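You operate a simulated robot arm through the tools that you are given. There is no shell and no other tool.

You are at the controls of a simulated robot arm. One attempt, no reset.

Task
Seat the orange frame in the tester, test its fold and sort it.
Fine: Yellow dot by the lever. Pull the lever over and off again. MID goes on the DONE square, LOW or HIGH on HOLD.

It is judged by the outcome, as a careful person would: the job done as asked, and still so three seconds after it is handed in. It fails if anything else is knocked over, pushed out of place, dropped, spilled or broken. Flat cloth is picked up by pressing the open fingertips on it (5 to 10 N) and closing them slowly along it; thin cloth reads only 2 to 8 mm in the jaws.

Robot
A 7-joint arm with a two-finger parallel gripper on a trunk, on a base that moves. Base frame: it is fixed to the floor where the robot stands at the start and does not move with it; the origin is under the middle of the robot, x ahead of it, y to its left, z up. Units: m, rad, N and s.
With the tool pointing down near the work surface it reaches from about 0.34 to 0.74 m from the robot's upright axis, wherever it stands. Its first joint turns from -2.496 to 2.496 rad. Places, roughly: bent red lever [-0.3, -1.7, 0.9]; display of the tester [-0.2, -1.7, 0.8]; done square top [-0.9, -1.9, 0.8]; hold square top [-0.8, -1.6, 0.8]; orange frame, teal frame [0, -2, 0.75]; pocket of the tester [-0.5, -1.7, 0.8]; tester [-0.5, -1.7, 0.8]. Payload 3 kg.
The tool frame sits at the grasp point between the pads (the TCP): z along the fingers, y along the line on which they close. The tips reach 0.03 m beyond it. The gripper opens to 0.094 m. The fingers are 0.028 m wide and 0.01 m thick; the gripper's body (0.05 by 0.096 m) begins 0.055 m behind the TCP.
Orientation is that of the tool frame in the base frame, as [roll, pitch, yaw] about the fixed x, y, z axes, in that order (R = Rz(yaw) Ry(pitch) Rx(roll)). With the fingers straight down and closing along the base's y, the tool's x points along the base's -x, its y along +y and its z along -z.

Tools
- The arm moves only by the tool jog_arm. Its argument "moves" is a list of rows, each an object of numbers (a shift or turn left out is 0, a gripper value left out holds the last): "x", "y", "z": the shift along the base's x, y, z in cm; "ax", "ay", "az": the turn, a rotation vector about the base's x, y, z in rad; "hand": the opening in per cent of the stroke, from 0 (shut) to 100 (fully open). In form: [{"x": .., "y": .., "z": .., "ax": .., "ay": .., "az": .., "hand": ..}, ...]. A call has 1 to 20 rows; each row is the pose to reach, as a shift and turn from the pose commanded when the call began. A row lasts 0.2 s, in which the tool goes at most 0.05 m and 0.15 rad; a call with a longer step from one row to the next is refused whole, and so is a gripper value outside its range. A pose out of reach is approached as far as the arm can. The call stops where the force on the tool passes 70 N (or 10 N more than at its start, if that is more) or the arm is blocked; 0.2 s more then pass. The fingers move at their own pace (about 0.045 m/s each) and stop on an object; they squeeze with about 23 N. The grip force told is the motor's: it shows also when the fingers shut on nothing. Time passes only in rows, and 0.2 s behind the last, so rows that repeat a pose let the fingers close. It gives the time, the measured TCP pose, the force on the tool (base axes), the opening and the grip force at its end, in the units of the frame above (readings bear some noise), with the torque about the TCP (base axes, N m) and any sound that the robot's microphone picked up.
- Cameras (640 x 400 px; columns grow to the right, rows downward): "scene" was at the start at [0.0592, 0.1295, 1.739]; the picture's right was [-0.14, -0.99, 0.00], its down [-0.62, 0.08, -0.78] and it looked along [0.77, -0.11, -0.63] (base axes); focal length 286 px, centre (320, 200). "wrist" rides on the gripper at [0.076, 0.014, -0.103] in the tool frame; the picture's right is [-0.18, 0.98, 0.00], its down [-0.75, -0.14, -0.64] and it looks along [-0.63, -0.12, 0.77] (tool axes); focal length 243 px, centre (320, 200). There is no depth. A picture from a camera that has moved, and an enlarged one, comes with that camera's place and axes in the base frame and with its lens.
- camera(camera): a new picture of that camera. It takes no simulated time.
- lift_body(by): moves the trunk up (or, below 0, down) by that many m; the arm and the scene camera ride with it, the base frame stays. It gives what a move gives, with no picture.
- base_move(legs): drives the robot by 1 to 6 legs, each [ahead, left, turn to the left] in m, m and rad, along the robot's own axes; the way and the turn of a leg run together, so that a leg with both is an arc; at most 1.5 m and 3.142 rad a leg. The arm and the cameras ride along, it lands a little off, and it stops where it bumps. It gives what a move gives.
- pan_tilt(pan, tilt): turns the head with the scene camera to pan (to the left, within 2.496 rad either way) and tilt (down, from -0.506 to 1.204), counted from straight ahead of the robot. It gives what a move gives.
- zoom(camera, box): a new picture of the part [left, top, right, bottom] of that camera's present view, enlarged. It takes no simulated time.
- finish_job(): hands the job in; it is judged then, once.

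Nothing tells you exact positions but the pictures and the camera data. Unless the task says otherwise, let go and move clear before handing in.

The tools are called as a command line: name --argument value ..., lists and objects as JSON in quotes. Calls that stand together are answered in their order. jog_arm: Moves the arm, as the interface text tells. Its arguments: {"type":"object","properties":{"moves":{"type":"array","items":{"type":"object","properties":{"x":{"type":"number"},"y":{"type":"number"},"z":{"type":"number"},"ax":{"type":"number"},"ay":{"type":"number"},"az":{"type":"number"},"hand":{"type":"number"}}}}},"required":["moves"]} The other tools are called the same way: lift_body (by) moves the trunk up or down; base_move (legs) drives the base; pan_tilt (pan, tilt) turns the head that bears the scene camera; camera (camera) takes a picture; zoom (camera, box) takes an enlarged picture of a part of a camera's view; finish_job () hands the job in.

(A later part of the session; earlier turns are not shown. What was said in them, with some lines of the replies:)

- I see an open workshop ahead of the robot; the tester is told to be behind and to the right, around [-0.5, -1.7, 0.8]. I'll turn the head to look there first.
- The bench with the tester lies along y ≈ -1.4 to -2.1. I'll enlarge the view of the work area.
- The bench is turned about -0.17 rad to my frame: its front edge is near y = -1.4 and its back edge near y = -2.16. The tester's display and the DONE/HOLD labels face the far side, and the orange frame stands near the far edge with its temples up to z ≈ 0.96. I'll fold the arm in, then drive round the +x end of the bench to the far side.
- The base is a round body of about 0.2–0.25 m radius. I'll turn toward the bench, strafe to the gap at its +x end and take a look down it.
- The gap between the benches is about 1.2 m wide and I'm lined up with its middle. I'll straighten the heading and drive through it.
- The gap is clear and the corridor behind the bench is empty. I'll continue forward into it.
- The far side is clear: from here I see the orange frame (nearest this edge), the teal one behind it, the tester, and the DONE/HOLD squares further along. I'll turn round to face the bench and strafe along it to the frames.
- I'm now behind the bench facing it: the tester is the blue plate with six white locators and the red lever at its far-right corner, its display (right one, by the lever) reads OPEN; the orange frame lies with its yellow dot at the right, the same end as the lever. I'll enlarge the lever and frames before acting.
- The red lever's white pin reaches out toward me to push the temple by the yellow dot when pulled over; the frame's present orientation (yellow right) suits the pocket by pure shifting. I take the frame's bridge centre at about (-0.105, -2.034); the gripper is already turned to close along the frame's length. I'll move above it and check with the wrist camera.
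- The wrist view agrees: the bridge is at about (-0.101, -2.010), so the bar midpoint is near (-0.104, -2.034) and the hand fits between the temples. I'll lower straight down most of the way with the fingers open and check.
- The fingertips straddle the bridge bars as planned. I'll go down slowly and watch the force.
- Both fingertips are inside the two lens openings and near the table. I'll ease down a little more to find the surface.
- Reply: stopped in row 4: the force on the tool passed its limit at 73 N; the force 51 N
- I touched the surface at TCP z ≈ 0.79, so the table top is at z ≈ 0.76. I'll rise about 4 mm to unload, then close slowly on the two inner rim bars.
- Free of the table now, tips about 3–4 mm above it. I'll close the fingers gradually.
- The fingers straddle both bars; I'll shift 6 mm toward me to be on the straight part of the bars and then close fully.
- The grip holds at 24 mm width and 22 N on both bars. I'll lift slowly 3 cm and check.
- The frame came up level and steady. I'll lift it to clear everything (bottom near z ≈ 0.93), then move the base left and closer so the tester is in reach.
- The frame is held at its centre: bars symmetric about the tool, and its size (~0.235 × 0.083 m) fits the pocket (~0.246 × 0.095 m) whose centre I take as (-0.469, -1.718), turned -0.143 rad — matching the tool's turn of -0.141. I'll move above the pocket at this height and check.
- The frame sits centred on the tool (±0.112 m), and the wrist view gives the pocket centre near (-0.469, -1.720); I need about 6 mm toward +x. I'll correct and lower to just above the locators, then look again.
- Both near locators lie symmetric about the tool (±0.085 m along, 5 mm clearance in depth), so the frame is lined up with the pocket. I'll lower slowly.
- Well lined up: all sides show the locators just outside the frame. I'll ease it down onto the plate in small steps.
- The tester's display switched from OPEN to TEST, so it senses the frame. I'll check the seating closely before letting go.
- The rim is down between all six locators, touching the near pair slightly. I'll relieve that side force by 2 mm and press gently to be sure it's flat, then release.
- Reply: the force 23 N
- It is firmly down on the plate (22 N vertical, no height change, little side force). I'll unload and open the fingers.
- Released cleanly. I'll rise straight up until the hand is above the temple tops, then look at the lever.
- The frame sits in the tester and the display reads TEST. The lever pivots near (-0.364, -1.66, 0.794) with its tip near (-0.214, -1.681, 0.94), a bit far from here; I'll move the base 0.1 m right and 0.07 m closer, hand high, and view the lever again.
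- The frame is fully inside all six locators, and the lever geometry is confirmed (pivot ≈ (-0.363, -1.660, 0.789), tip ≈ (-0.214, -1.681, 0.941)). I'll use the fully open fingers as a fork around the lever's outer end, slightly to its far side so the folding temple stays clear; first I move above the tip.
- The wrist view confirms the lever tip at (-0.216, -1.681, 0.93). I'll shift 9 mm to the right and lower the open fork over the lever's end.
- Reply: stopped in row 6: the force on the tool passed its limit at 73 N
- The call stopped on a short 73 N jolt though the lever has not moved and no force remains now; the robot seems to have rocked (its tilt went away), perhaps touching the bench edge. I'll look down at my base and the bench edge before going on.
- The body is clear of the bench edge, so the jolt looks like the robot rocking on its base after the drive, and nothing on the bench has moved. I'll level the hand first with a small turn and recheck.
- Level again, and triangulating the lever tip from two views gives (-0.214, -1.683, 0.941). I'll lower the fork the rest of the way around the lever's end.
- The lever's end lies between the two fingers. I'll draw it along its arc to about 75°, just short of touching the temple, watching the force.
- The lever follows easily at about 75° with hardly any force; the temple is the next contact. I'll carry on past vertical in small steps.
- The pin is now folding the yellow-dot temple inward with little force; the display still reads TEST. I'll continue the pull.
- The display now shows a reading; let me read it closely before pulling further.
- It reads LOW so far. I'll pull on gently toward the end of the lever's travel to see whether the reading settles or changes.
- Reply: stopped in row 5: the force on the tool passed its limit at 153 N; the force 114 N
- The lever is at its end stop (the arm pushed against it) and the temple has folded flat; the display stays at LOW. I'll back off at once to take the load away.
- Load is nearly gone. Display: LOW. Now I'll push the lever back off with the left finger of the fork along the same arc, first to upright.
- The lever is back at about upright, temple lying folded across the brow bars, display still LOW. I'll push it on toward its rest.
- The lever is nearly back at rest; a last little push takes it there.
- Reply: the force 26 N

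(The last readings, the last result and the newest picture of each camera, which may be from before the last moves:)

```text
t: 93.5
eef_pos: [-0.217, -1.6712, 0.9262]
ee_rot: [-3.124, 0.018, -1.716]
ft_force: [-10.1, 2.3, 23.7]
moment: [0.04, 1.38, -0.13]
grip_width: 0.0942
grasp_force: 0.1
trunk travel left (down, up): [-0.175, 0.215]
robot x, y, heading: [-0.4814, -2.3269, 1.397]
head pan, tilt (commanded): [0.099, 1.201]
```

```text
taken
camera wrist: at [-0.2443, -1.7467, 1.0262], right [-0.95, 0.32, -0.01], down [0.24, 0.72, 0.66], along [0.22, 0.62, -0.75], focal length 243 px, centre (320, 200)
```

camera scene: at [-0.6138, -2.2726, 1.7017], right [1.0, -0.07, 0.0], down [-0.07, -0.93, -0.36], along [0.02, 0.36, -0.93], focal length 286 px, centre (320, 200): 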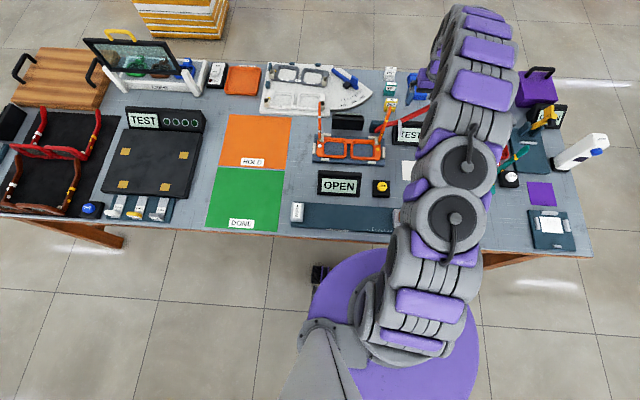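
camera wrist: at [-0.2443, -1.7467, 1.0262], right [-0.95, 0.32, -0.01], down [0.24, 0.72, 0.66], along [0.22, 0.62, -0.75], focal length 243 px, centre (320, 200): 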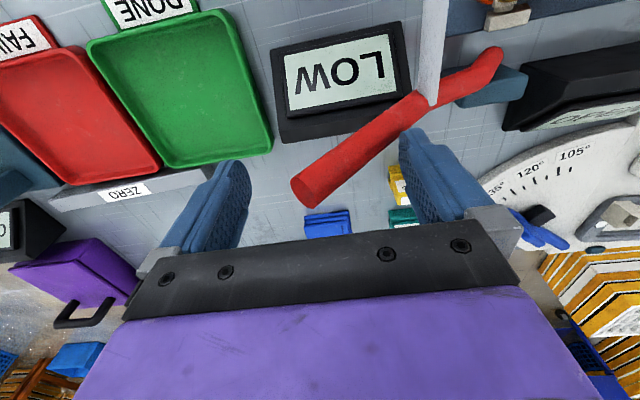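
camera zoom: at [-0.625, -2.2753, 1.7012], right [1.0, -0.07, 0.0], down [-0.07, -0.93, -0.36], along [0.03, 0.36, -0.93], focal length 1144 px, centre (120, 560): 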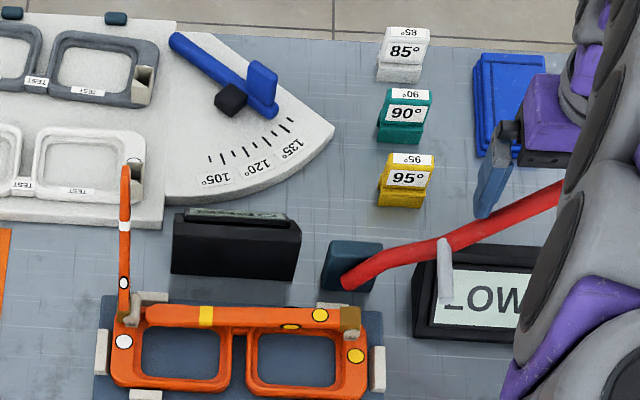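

The lever rests on its stop again (contact force shows it) and the display holds LOW — so the frame goes on HOLD. I'll free the fork and lift away.

jog_arm --moves '[{"x": -0.8, "y": 0.12, "z": 0.3}, {"x": -1.8, "y": 0.26, "z": 0.5}, {"x": -1.8, "y": 0.26, "z": 4}, {"x": -1.8, "y": 0.26, "z": 8}, {"x": -1.8, "y": 0.26, "z": 12}, {"x": -1.8, "y": 0.26, "z": 15}, {"x": -1.8, "y": 0.26, "z": 15}]'

camera --camera "wrist"

camera --camera "scene"

```text
t: 95.1
eef_pos: [-0.2321, -1.6691, 1.0736]
ee_rot: [-3.126, 0.013, -1.719]
ft_force: [0.4, 0.2, -0.8]
moment: [0.02, 0.01, -0.04]
grip_width: 0.0936
grasp_force: 0.1
trunk travel left (down, up): [-0.175, 0.215]
robot x, y, heading: [-0.4798, -2.3283, 1.399]
head pan, tilt (commanded): [0.099, 1.201]
```

```text
taken
camera wrist: at [-0.2599, -1.7429, 1.1744], right [-0.95, 0.33, -0.01], down [0.24, 0.72, 0.65], along [0.22, 0.61, -0.76], focal length 243 px, centre (320, 200)
```

wrist: 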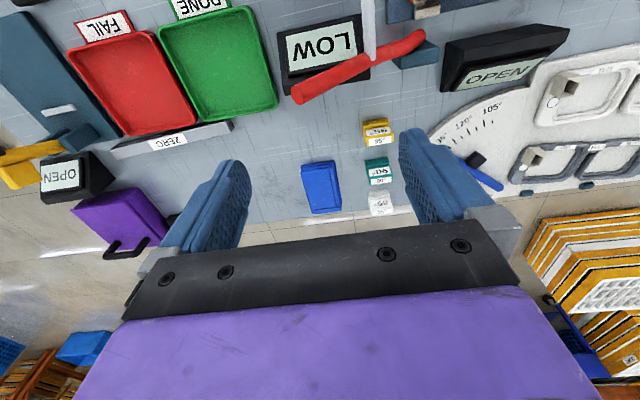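

```text
taken
camera scene: at [-0.6191, -2.2716, 1.7012], right [1.0, -0.07, 0.0], down [-0.07, -0.93, -0.36], along [0.03, 0.36, -0.93], focal length 286 px, centre (320, 200)
```

scene: 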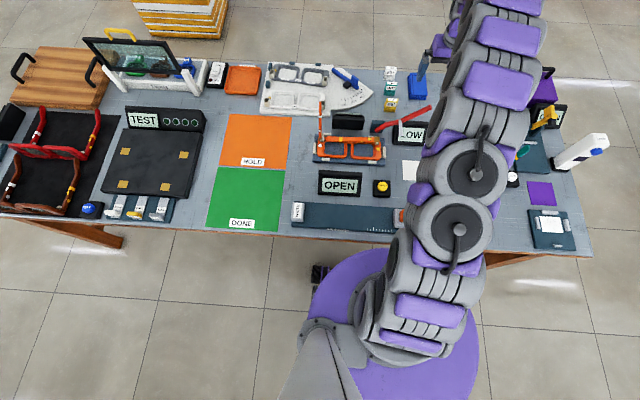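

Lever off, display LOW, all in place. Next I'll bring the hand level above the frame again to pick it up by the same two inner bars (the folded temple lies on the far brow bars, clear of the grip).

jog_arm --moves '[{"x": -4, "y": -0.8, "ax": -0.01, "ay": 0.017, "az": 0.005, "hand": 80}, {"x": -8, "y": -1.6, "ax": -0.01, "ay": 0.017, "az": 0.005, "hand": 70}, {"x": -12, "y": -2.5, "ax": -0.01, "ay": 0.017, "az": 0.005, "hand": 60}, {"x": -16, "y": -3.3, "ax": -0.01, "ay": 0.017, "az": 0.005}, {"x": -20, "y": -4.1, "ax": -0.01, "ay": 0.017, "az": 0.005}, {"x": -23.8, "y": -4.9, "ax": -0.01, "ay": 0.017, "az": 0.005}, {"x": -23.8, "y": -4.9, "ax": -0.01, "ay": 0.017, "az": 0.005}]'

camera --camera "wrist"

zoom --camera "scene" --box '[290, 60, 450, 160]'

```text
t: 96.7
eef_pos: [-0.4705, -1.7178, 1.0743]
ee_rot: [-3.14, 0.0, -1.712]
ft_force: [0.3, -0.1, -0.7]
moment: [0.03, 0.0, -0.01]
grip_width: 0.0563
grasp_force: 0.0
trunk travel left (down, up): [-0.175, 0.215]
robot x, y, heading: [-0.4782, -2.3274, 1.4]
head pan, tilt (commanded): [0.099, 1.201]
```

```text
taken
camera wrist: at [-0.4957, -1.7915, 1.1764], right [-0.95, 0.32, 0.0], down [0.24, 0.73, 0.64], along [0.21, 0.61, -0.77], focal length 243 px, centre (320, 200)
```

wrist: 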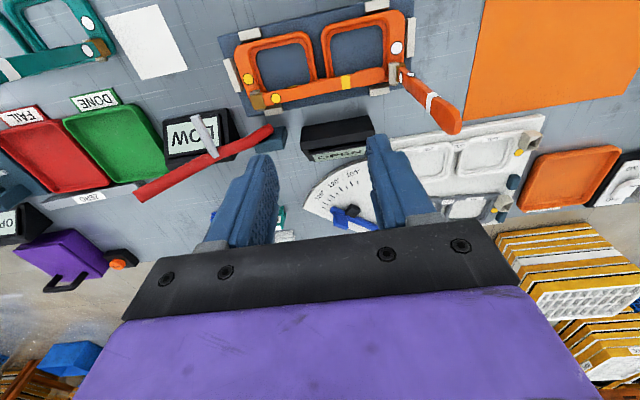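

```text
4.00 times, centred on (370, 110) of scene
camera zoom: at [-0.6225, -2.2717, 1.701], right [1.0, -0.07, 0.0], down [-0.07, -0.93, -0.36], along [0.03, 0.36, -0.93], focal length 1144 px, centre (120, 560)
```

zoom: 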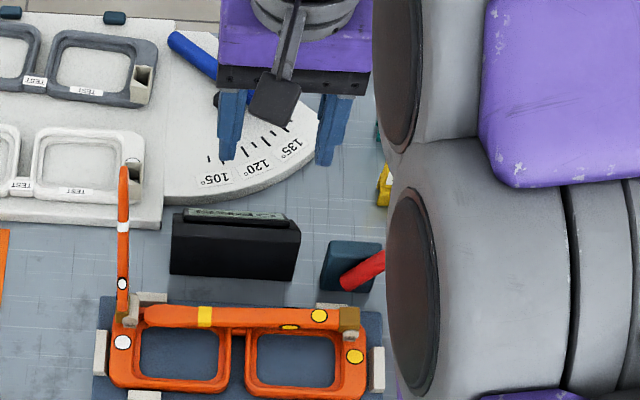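

zoom --camera "wrist" --box '[220, 0, 460, 150]'

```text
2.67 times, centred on (340, 75) of wrist
camera zoom: at [-0.4957, -1.7915, 1.1764], right [-0.95, 0.32, 0.0], down [0.24, 0.73, 0.64], along [0.21, 0.61, -0.77], focal length 647 px, centre (267, 533)
```

zoom: 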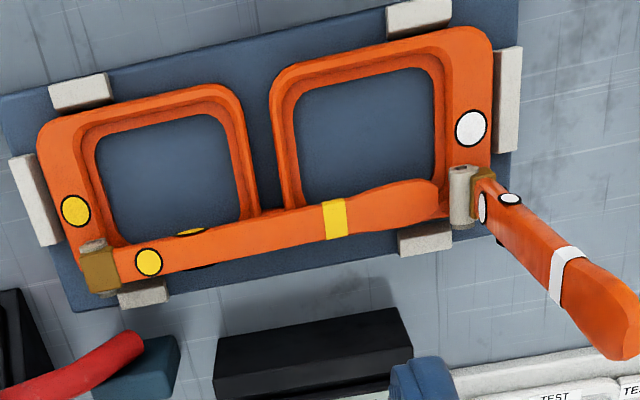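

The frame is still centred under the hand (3 mm adjustment toward me). I'll lower with half-open fingers into the lens openings.

jog_arm --moves '[{"y": -0.3, "z": -4.5}, {"y": -0.3, "z": -9}, {"y": -0.3, "z": -13.5}, {"y": -0.3, "z": -18}, {"y": -0.3, "z": -22}, {"y": -0.3, "z": -24}, {"y": -0.3, "z": -24}]'

camera --camera "wrist"

```text
t: 98.3
eef_pos: [-0.471, -1.7214, 0.8322]
ee_rot: [-3.141, 0.0, -1.712]
ft_force: [-1.2, -0.4, -0.5]
moment: [0.0, -0.02, 0.0]
grip_width: 0.0563
grasp_force: 0.0
trunk travel left (down, up): [-0.175, 0.215]
robot x, y, heading: [-0.4819, -2.3275, 1.403]
head pan, tilt (commanded): [0.099, 1.201]
```

```text
taken
camera wrist: at [-0.4967, -1.7953, 0.9342], right [-0.95, 0.32, 0.0], down [0.24, 0.73, 0.64], along [0.21, 0.61, -0.77], focal length 243 px, centre (320, 200)
```

wrist: 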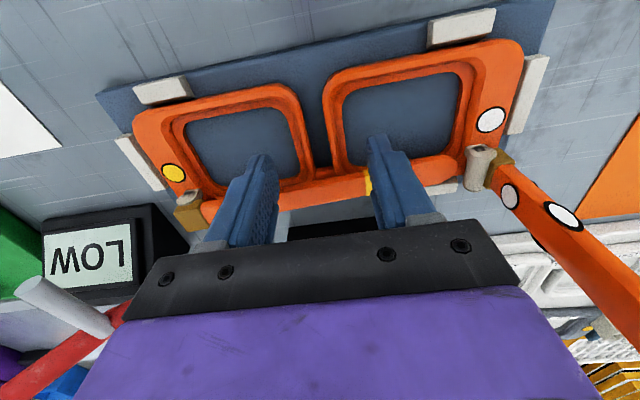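

jog_arm --moves '[{"z": -0.8}, {"z": -1.5}, {"z": -2.0}, {"z": -2.2}, {"z": -2.2}]'

zoom --camera "wrist" --box '[160, 50, 480, 250]'

```text
t: 99.5
eef_pos: [-0.4712, -1.7216, 0.8114]
ee_rot: [-3.138, 0.0, -1.712]
ft_force: [-1.2, 0.5, 0.2]
moment: [0.02, 0.0, -0.04]
grip_width: 0.0564
grasp_force: 0.0
trunk travel left (down, up): [-0.175, 0.215]
robot x, y, heading: [-0.4807, -2.3234, 1.395]
head pan, tilt (commanded): [0.099, 1.201]
```

```text
2.00 times, centred on (320, 150) of wrist
camera zoom: at [-0.497, -1.7955, 0.9135], right [-0.95, 0.32, 0.0], down [0.24, 0.73, 0.64], along [0.21, 0.61, -0.77], focal length 485 px, centre (320, 300)
```

zoom: 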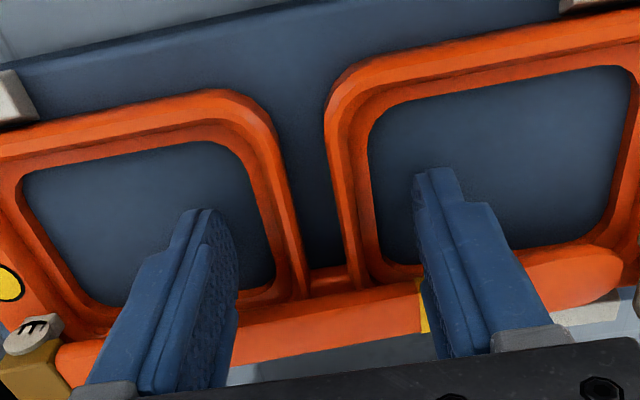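

The fingers are inside the lens openings on either side of the bars. I'll close on them.

jog_arm --moves '[{"z": -0.15, "hand": 50}, {"z": -0.15, "hand": 40}, {"z": -0.15, "hand": 35}, {"z": -0.15, "hand": 30}, {"z": -0.15, "hand": 20}, {"z": -0.15, "hand": 10}, {"z": -0.15, "hand": 0}, {"z": -0.15, "hand": 0}, {"z": -0.15, "hand": 0}]'

zoom --camera "wrist" --box '[160, 50, 480, 250]'

```text
t: 101.5
eef_pos: [-0.4705, -1.7221, 0.8094]
ee_rot: [-3.139, 0.001, -1.712]
ft_force: [-0.2, 0.5, 1.8]
moment: [0.09, -0.02, -0.1]
grip_width: 0.0243
grasp_force: 22.8
trunk travel left (down, up): [-0.175, 0.215]
robot x, y, heading: [-0.4795, -2.3266, 1.4]
head pan, tilt (commanded): [0.099, 1.201]
```

```text
2.00 times, centred on (320, 150) of wrist
camera zoom: at [-0.4968, -1.7955, 0.9121], right [-0.95, 0.32, 0.0], down [0.24, 0.73, 0.64], along [0.21, 0.61, -0.77], focal length 485 px, centre (320, 300)
```

zoom: 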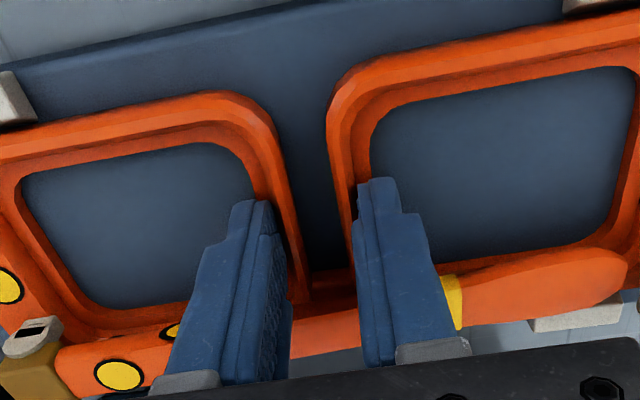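

Same grip as before (24 mm, 23 N). I'll lift straight out of the pocket.

jog_arm --moves '[{"z": 0.4}, {"z": 1}, {"z": 2}, {"z": 3}, {"z": 5}, {"z": 7.5}, {"z": 10}, {"z": 12.5}, {"z": 15}, {"z": 15}]'

camera --camera "wrist"

camera --camera "scene"

```text
t: 103.7
eef_pos: [-0.4743, -1.7216, 0.9584]
ee_rot: [-3.14, 0.0, -1.711]
ft_force: [-1.0, 0.0, -2.1]
moment: [-0.01, -0.06, 0.03]
grip_width: 0.0243
grasp_force: 23.4
trunk travel left (down, up): [-0.175, 0.215]
robot x, y, heading: [-0.4809, -2.3271, 1.397]
head pan, tilt (commanded): [0.099, 1.201]
```

```text
taken
camera wrist: at [-0.4986, -1.7945, 1.0618], right [-0.95, 0.32, 0.0], down [0.24, 0.73, 0.64], along [0.21, 0.61, -0.77], focal length 243 px, centre (320, 200)
```

wrist: 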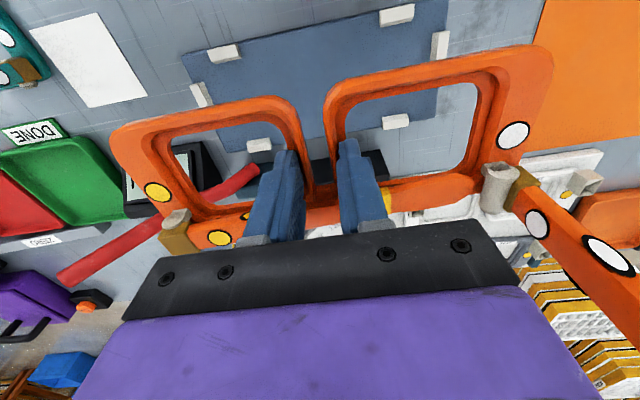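

```text
taken
camera scene: at [-0.6216, -2.2713, 1.701], right [1.0, -0.07, 0.0], down [-0.07, -0.93, -0.36], along [0.03, 0.36, -0.93], focal length 286 px, centre (320, 200)
```

scene: 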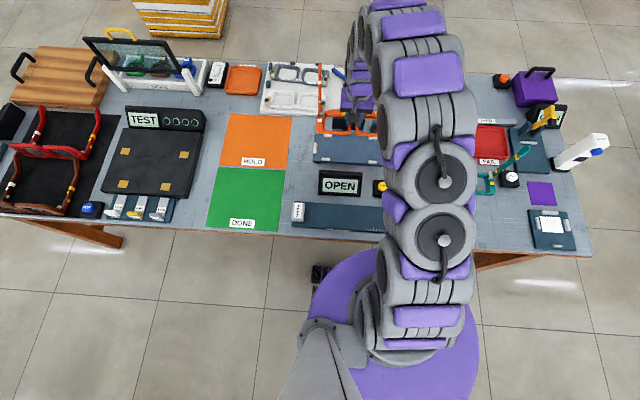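

The frame is out of the pocket, steady in the hand. The HOLD square (orange, labelled HOLD) is centred near (-0.823, -1.647), about 0.24 m a side; I'll strafe the base 0.35 m left with the frame held at z ≈ 0.92.

base_move --legs '[[0, 0.35, 0]]'

camera --camera "wrist"

camera --camera "scene"

```text
t: 105.9
eef_pos: [-0.8087, -1.6615, 0.9607]
ee_rot: [3.138, 0.0, -1.718]
ft_force: [0.9, 0.0, -2.3]
moment: [-0.04, -0.03, 0.01]
grip_width: 0.0245
grasp_force: 23.1
trunk travel left (down, up): [-0.175, 0.215]
robot x, y, heading: [-0.8267, -2.2674, 1.394]
head pan, tilt (commanded): [0.099, 1.201]
```

```text
taken
camera wrist: at [-0.8349, -1.7348, 1.0621], right [-0.95, 0.33, 0.0], down [0.25, 0.73, 0.64], along [0.21, 0.61, -0.77], focal length 243 px, centre (320, 200)
```

wrist: 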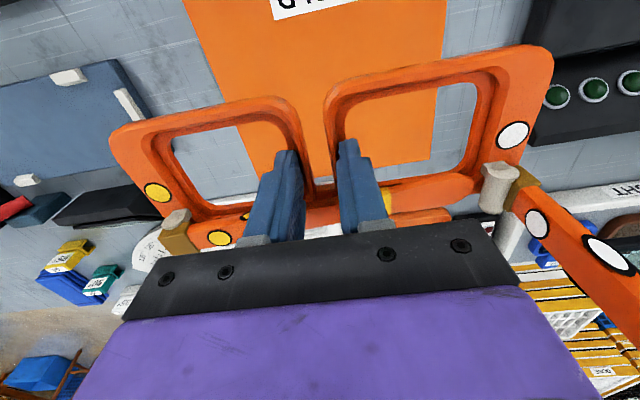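

```text
taken
camera scene: at [-0.9557, -2.2117, 1.7019], right [1.0, -0.08, 0.0], down [-0.08, -0.93, -0.36], along [0.02, 0.36, -0.93], focal length 286 px, centre (320, 200)
```

scene: 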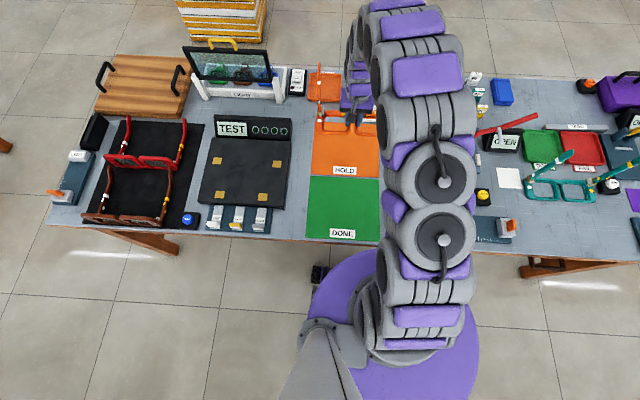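

I'm over the HOLD square; about 1 cm left and 1 cm farther centres the frame on it. I'll correct and lower most of the way.

jog_arm --moves '[{"x": -1.05, "y": 1.16, "z": 0}, {"x": -1.05, "y": 1.16, "z": -3}, {"x": -1.05, "y": 1.16, "z": -6}, {"x": -1.05, "y": 1.16, "z": -9}, {"x": -1.05, "y": 1.16, "z": -11.5}, {"x": -1.05, "y": 1.16, "z": -13}, {"x": -1.05, "y": 1.16, "z": -13}]'

camera --camera "wrist"

zoom --camera "scene" --box '[290, 70, 410, 190]'

```text
t: 107.5
eef_pos: [-0.8233, -1.6513, 0.8303]
ee_rot: [-3.14, 0.0, -1.716]
ft_force: [-0.3, -0.6, -1.9]
moment: [-0.06, -0.01, 0.01]
grip_width: 0.0244
grasp_force: 23.5
trunk travel left (down, up): [-0.175, 0.215]
robot x, y, heading: [-0.8229, -2.264, 1.394]
head pan, tilt (commanded): [0.099, 1.201]
```

```text
taken
camera wrist: at [-0.8494, -1.7238, 0.9322], right [-0.95, 0.33, 0.0], down [0.25, 0.72, 0.64], along [0.21, 0.61, -0.77], focal length 243 px, centre (320, 200)
```

wrist: 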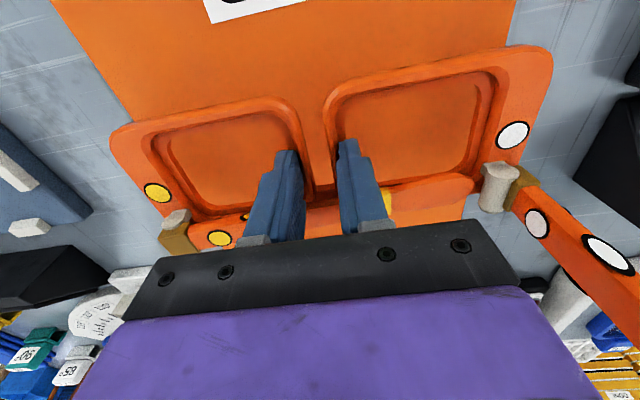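

```text
3.33 times, centred on (350, 130) of scene
camera zoom: at [-0.961, -2.2107, 1.7014], right [1.0, -0.08, 0.0], down [-0.07, -0.93, -0.36], along [0.03, 0.36, -0.93], focal length 953 px, centre (220, 433)
```

zoom: 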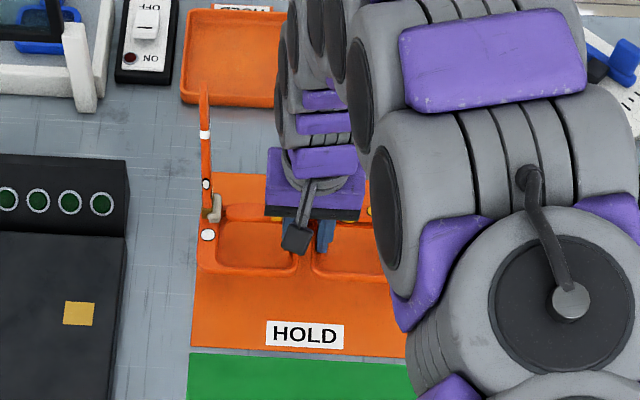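

Slightly too far left: I'll shift 5 mm right and 4 mm nearer, then lower gently to contact.

jog_arm --moves '[{"x": 0.48, "y": -0.48, "z": 0}, {"x": 0.48, "y": -0.48, "z": -0.8}, {"x": 0.48, "y": -0.48, "z": -1.6}, {"x": 0.48, "y": -0.48, "z": -2.3}, {"x": 0.48, "y": -0.48, "z": -2.8}, {"x": 0.48, "y": -0.48, "z": -2.8}]'

camera --camera "wrist"

```text
t: 108.9
eef_pos: [-0.8207, -1.6545, 0.8005]
ee_rot: [-3.137, 0.002, -1.717]
ft_force: [0.3, 0.4, -1.8]
moment: [-0.03, -0.04, -0.02]
grip_width: 0.0245
grasp_force: 23.2
trunk travel left (down, up): [-0.175, 0.215]
robot x, y, heading: [-0.8206, -2.2633, 1.391]
head pan, tilt (commanded): [0.099, 1.201]
```

```text
taken
camera wrist: at [-0.8462, -1.7284, 0.9045], right [-0.95, 0.33, 0.0], down [0.25, 0.72, 0.64], along [0.21, 0.61, -0.77], focal length 243 px, centre (320, 200)
```

wrist: 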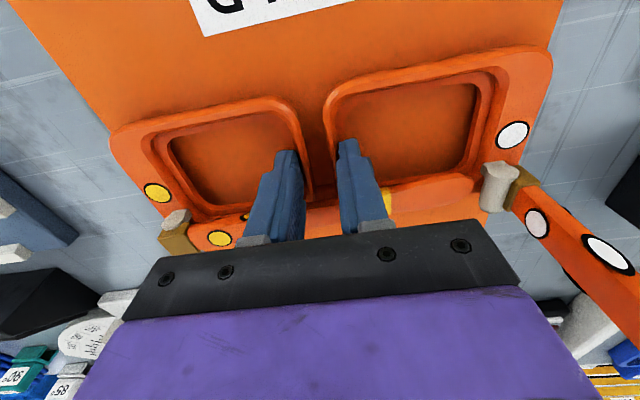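

Centred within a few millimetres on the square. I'll ease down to contact.

jog_arm --moves '[{"z": -0.2}, {"z": -0.4}, {"z": -0.6}, {"z": -0.7}, {"z": -0.7}]'

```text
t: 110.1
eef_pos: [-0.8203, -1.6555, 0.7947]
ee_rot: [-3.137, 0.001, -1.717]
ft_force: [-0.3, 0.0, -0.2]
moment: [0.03, 0.16, 0.0]
grip_width: 0.0243
grasp_force: 22.6
trunk travel left (down, up): [-0.175, 0.215]
robot x, y, heading: [-0.8232, -2.2686, 1.394]
head pan, tilt (commanded): [0.099, 1.201]
```

jog_arm --moves '[{"z": -0.1}, {"z": -0.2}, {"z": -0.2}]'

camera --camera "wrist"

```text
t: 110.9
eef_pos: [-0.8198, -1.6548, 0.7953]
ee_rot: [-3.14, 0.002, -1.718]
ft_force: [-0.6, -1.5, 21.8]
moment: [-0.22, 0.03, -0.01]
grip_width: 0.0242
grasp_force: 23.2
trunk travel left (down, up): [-0.175, 0.215]
robot x, y, heading: [-0.826, -2.2683, 1.393]
head pan, tilt (commanded): [0.099, 1.201]
```

```text
taken
camera wrist: at [-0.8461, -1.729, 0.8972], right [-0.95, 0.33, 0.0], down [0.25, 0.72, 0.65], along [0.21, 0.61, -0.76], focal length 243 px, centre (320, 200)
```

wrist: 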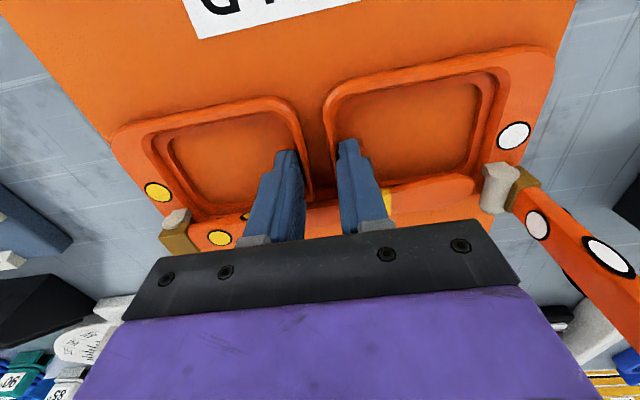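

The frame is flat on the HOLD square (22 N pressing). I'll unload, open the fingers and then rise straight up.

jog_arm --moves '[{"z": 0.15}, {"z": 0.2, "hand": 35}, {"z": 0.2, "hand": 45}, {"z": 0.2, "hand": 60}, {"z": 0.2, "hand": 60}, {"z": 0.2, "hand": 60}]'

camera --camera "wrist"

```text
t: 112.3
eef_pos: [-0.8202, -1.6551, 0.7948]
ee_rot: [-3.138, 0.001, -1.719]
ft_force: [0.5, 0.5, 0.3]
moment: [-0.02, 0.04, -0.03]
grip_width: 0.0561
grasp_force: 0.0
trunk travel left (down, up): [-0.175, 0.215]
robot x, y, heading: [-0.8286, -2.27, 1.395]
head pan, tilt (commanded): [0.099, 1.201]
```

```text
taken
camera wrist: at [-0.8463, -1.7287, 0.8977], right [-0.95, 0.33, 0.0], down [0.25, 0.72, 0.64], along [0.21, 0.61, -0.77], focal length 243 px, centre (320, 200)
```

wrist: 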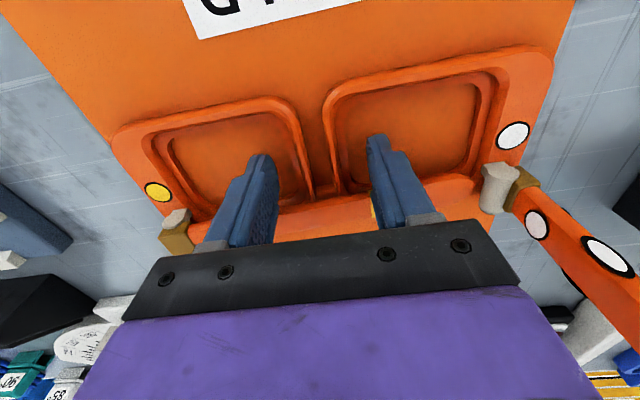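

jog_arm --moves '[{"z": 1}, {"z": 4}, {"z": 8}, {"z": 12}, {"z": 16}, {"z": 20}, {"z": 24}, {"z": 28}, {"z": 28}]'

jog_arm --moves '[{"y": -4}, {"y": -8}, {"y": -12}, {"y": -16}, {"y": -20}, {"y": -20}]'

camera --camera "scene"

camera --camera "wrist"

```text
t: 114.3
eef_pos: [-0.8186, -1.6545, 1.0754]
ee_rot: [-3.139, 0.002, -1.717]
ft_force: [0.4, 0.0, -0.1]
moment: [0.0, 0.0, 0.02]
grip_width: 0.0564
grasp_force: 0.0
trunk travel left (down, up): [-0.175, 0.215]
robot x, y, heading: [-0.8268, -2.2699, 1.392]
head pan, tilt (commanded): [0.099, 1.201]
```

```text
t: 115.7
eef_pos: [-0.8215, -1.8539, 1.075]
ee_rot: [-3.137, 0.001, -1.716]
ft_force: [0.7, -0.6, 0.0]
moment: [-0.01, -0.01, 0.02]
grip_width: 0.0563
grasp_force: 0.0
trunk travel left (down, up): [-0.175, 0.215]
robot x, y, heading: [-0.8243, -2.2632, 1.388]
head pan, tilt (commanded): [0.099, 1.201]
```

```text
taken
camera scene: at [-0.9651, -2.2114, 1.7011], right [1.0, -0.08, 0.0], down [-0.07, -0.93, -0.36], along [0.03, 0.36, -0.93], focal length 286 px, centre (320, 200)
```

scene: 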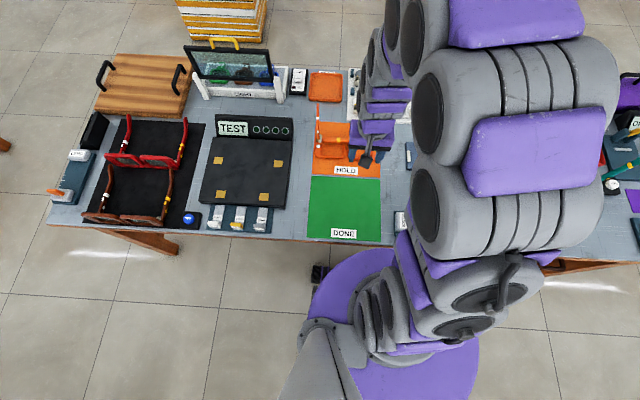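

```text
taken
camera wrist: at [-0.8471, -1.9287, 1.1768], right [-0.95, 0.33, 0.0], down [0.25, 0.72, 0.64], along [0.21, 0.61, -0.77], focal length 243 px, centre (320, 200)
```

wrist: 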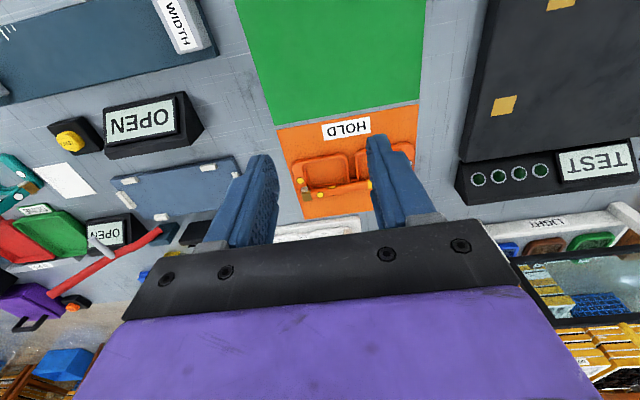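

The frame lies on the HOLD square and the tester reads OPEN again. I'll back the base away a little and take a final look at everything.

base_move --legs '[[-0.3, 0, 0]]'

pan_tilt --pan 0.0 --tilt 0.85

camera --camera "scene"

camera --camera "wrist"

```text
t: 117.8
eef_pos: [-0.8765, -2.1558, 1.0763]
ee_rot: [-3.139, 0.001, -1.717]
ft_force: [0.7, 0.0, 0.7]
moment: [0.0, 0.04, -0.03]
grip_width: 0.0565
grasp_force: 0.0
trunk travel left (down, up): [-0.175, 0.215]
robot x, y, heading: [-0.8746, -2.5677, 1.397]
head pan, tilt (commanded): [0.099, 1.201]
```

```text
t: 118.6
eef_pos: [-0.8757, -2.155, 1.075]
ee_rot: [-3.139, 0.004, -1.713]
ft_force: [0.0, 0.1, -0.3]
moment: [-0.04, -0.03, 0.02]
grip_width: 0.0563
grasp_force: 0.1
trunk travel left (down, up): [-0.175, 0.215]
robot x, y, heading: [-0.8792, -2.5618, 1.396]
head pan, tilt (commanded): [0.0, 0.85]
```

```text
taken
camera scene: at [-1.0098, -2.4905, 1.7248], right [0.98, -0.17, 0.0], down [-0.13, -0.74, -0.66], along [0.12, 0.65, -0.75], focal length 286 px, centre (320, 200)
```

scene: 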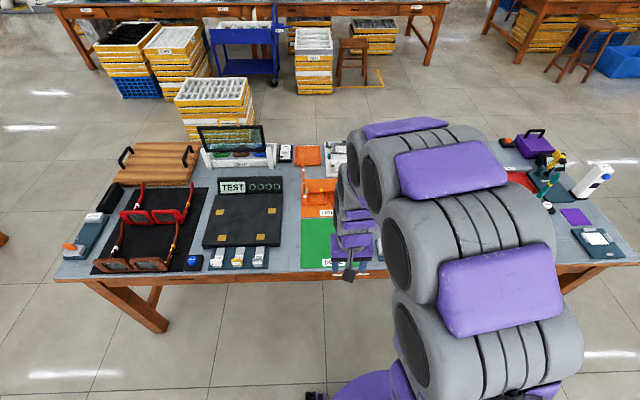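

```text
taken
camera wrist: at [-0.9018, -2.2293, 1.1776], right [-0.95, 0.32, 0.0], down [0.25, 0.72, 0.64], along [0.21, 0.61, -0.76], focal length 243 px, centre (320, 200)
```

wrist: 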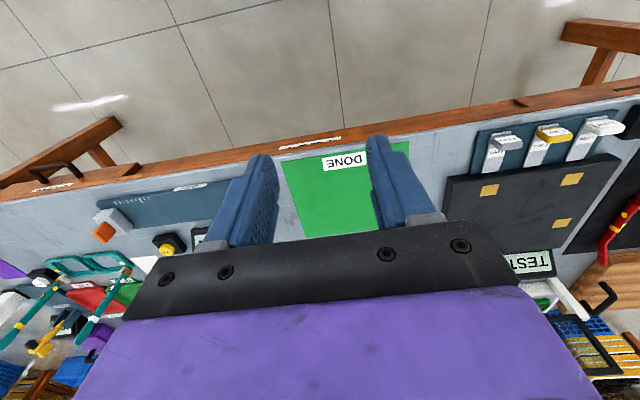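

My arm blocks the view; I'll strafe right a bit to inspect the HOLD square and the tester unobstructed.

base_move --legs '[[0, -0.5, 0]]'

pan_tilt --pan 0.15 --tilt 0.85

camera --camera "scene"

```text
t: 121.6
eef_pos: [-0.3931, -2.2414, 1.0755]
ee_rot: [-3.131, 0.003, -1.711]
ft_force: [-0.5, -1.2, -0.4]
moment: [0.0, 0.01, -0.03]
grip_width: 0.0566
grasp_force: 0.0
trunk travel left (down, up): [-0.175, 0.215]
robot x, y, heading: [-0.3894, -2.6571, 1.396]
head pan, tilt (commanded): [0.0, 0.85]
```

```text
t: 122.3
eef_pos: [-0.3927, -2.2423, 1.0755]
ee_rot: [-3.135, 0.003, -1.712]
ft_force: [-1.0, 0.0, -1.1]
moment: [0.02, -0.03, 0.02]
grip_width: 0.0563
grasp_force: 0.1
trunk travel left (down, up): [-0.175, 0.215]
robot x, y, heading: [-0.3892, -2.6533, 1.396]
head pan, tilt (commanded): [0.15, 0.85]
```

```text
taken
camera scene: at [-0.5431, -2.574, 1.7239], right [1.0, -0.02, 0.01], down [-0.01, -0.75, -0.66], along [0.02, 0.66, -0.75], focal length 286 px, centre (320, 200)
```

scene: 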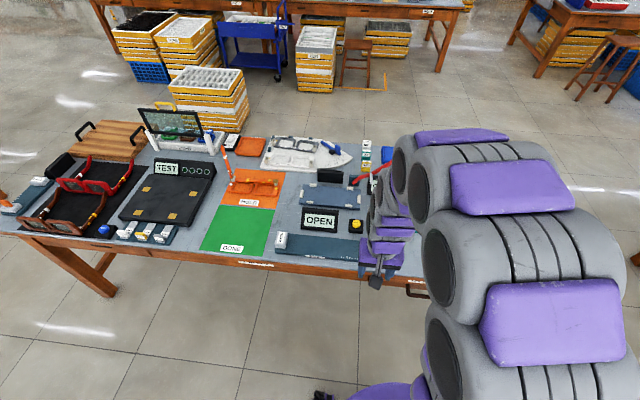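

zoom --camera "scene" --box '[200, 130, 300, 240]'

zoom --camera "scene" --box '[280, 130, 420, 230]'

```text
3.64 times, centred on (250, 185) of scene
camera zoom: at [-0.5431, -2.574, 1.7239], right [1.0, -0.02, 0.01], down [-0.01, -0.75, -0.66], along [0.02, 0.66, -0.75], focal length 1040 px, centre (574, 254)
```

zoom: 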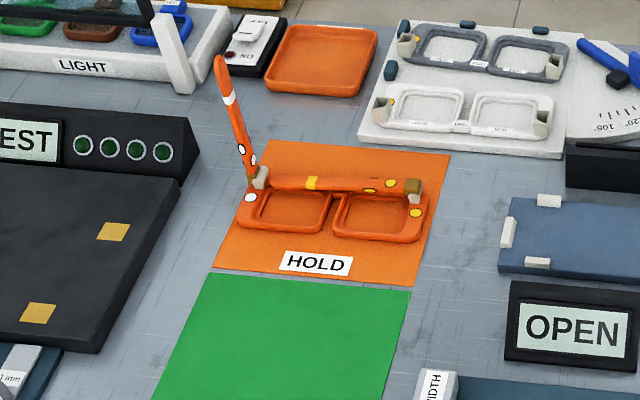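

```text
4.00 times, centred on (350, 180) of scene
camera zoom: at [-0.5431, -2.574, 1.7239], right [1.0, -0.02, 0.01], down [-0.01, -0.75, -0.66], along [0.02, 0.66, -0.75], focal length 1144 px, centre (200, 280)
```

zoom: 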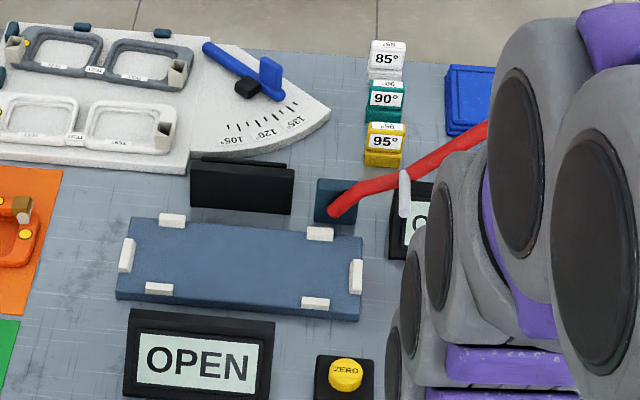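

The orange frame lies wholly on the HOLD square after its LOW reading, the lever is back at rest, the tester is empty, and everything else I can see stands where it was. The hand is clear, so I hand the job in.

finish_job

```text
The job is handed in.
```

The orange frame tested LOW, so I put it on the HOLD square, and I've handed the job in.

- **Seating:** I set the frame in the tester pocket with its yellow dot by the lever. The display changed from OPEN to TEST.
- **Fold test:** I pulled the lever over to its end stop and pushed it back to rest. The display showed LOW partway over and stayed there until I lifted the frame out.
- **Sorting:** The frame lies wholly on HOLD. The temple by the yellow dot is still folded flat, and the other one stands up.

The arm exceeded its force limit three times:

- **Bench top:** It hit about 73 N when the fingertips touched the bench before the first grasp.
- **Above the lever:** It jolted to about 73 N just after I drove the base. I think the robot rocked, but I couldn't confirm the cause.
- **Lever end stop:** It peaked at about 153 N, and I backed off straight away.

In the final pictures the tester is empty, the lever is at rest and nothing in view has moved. My arm hid the teal frame in the last picture, but it looked in place a little earlier.
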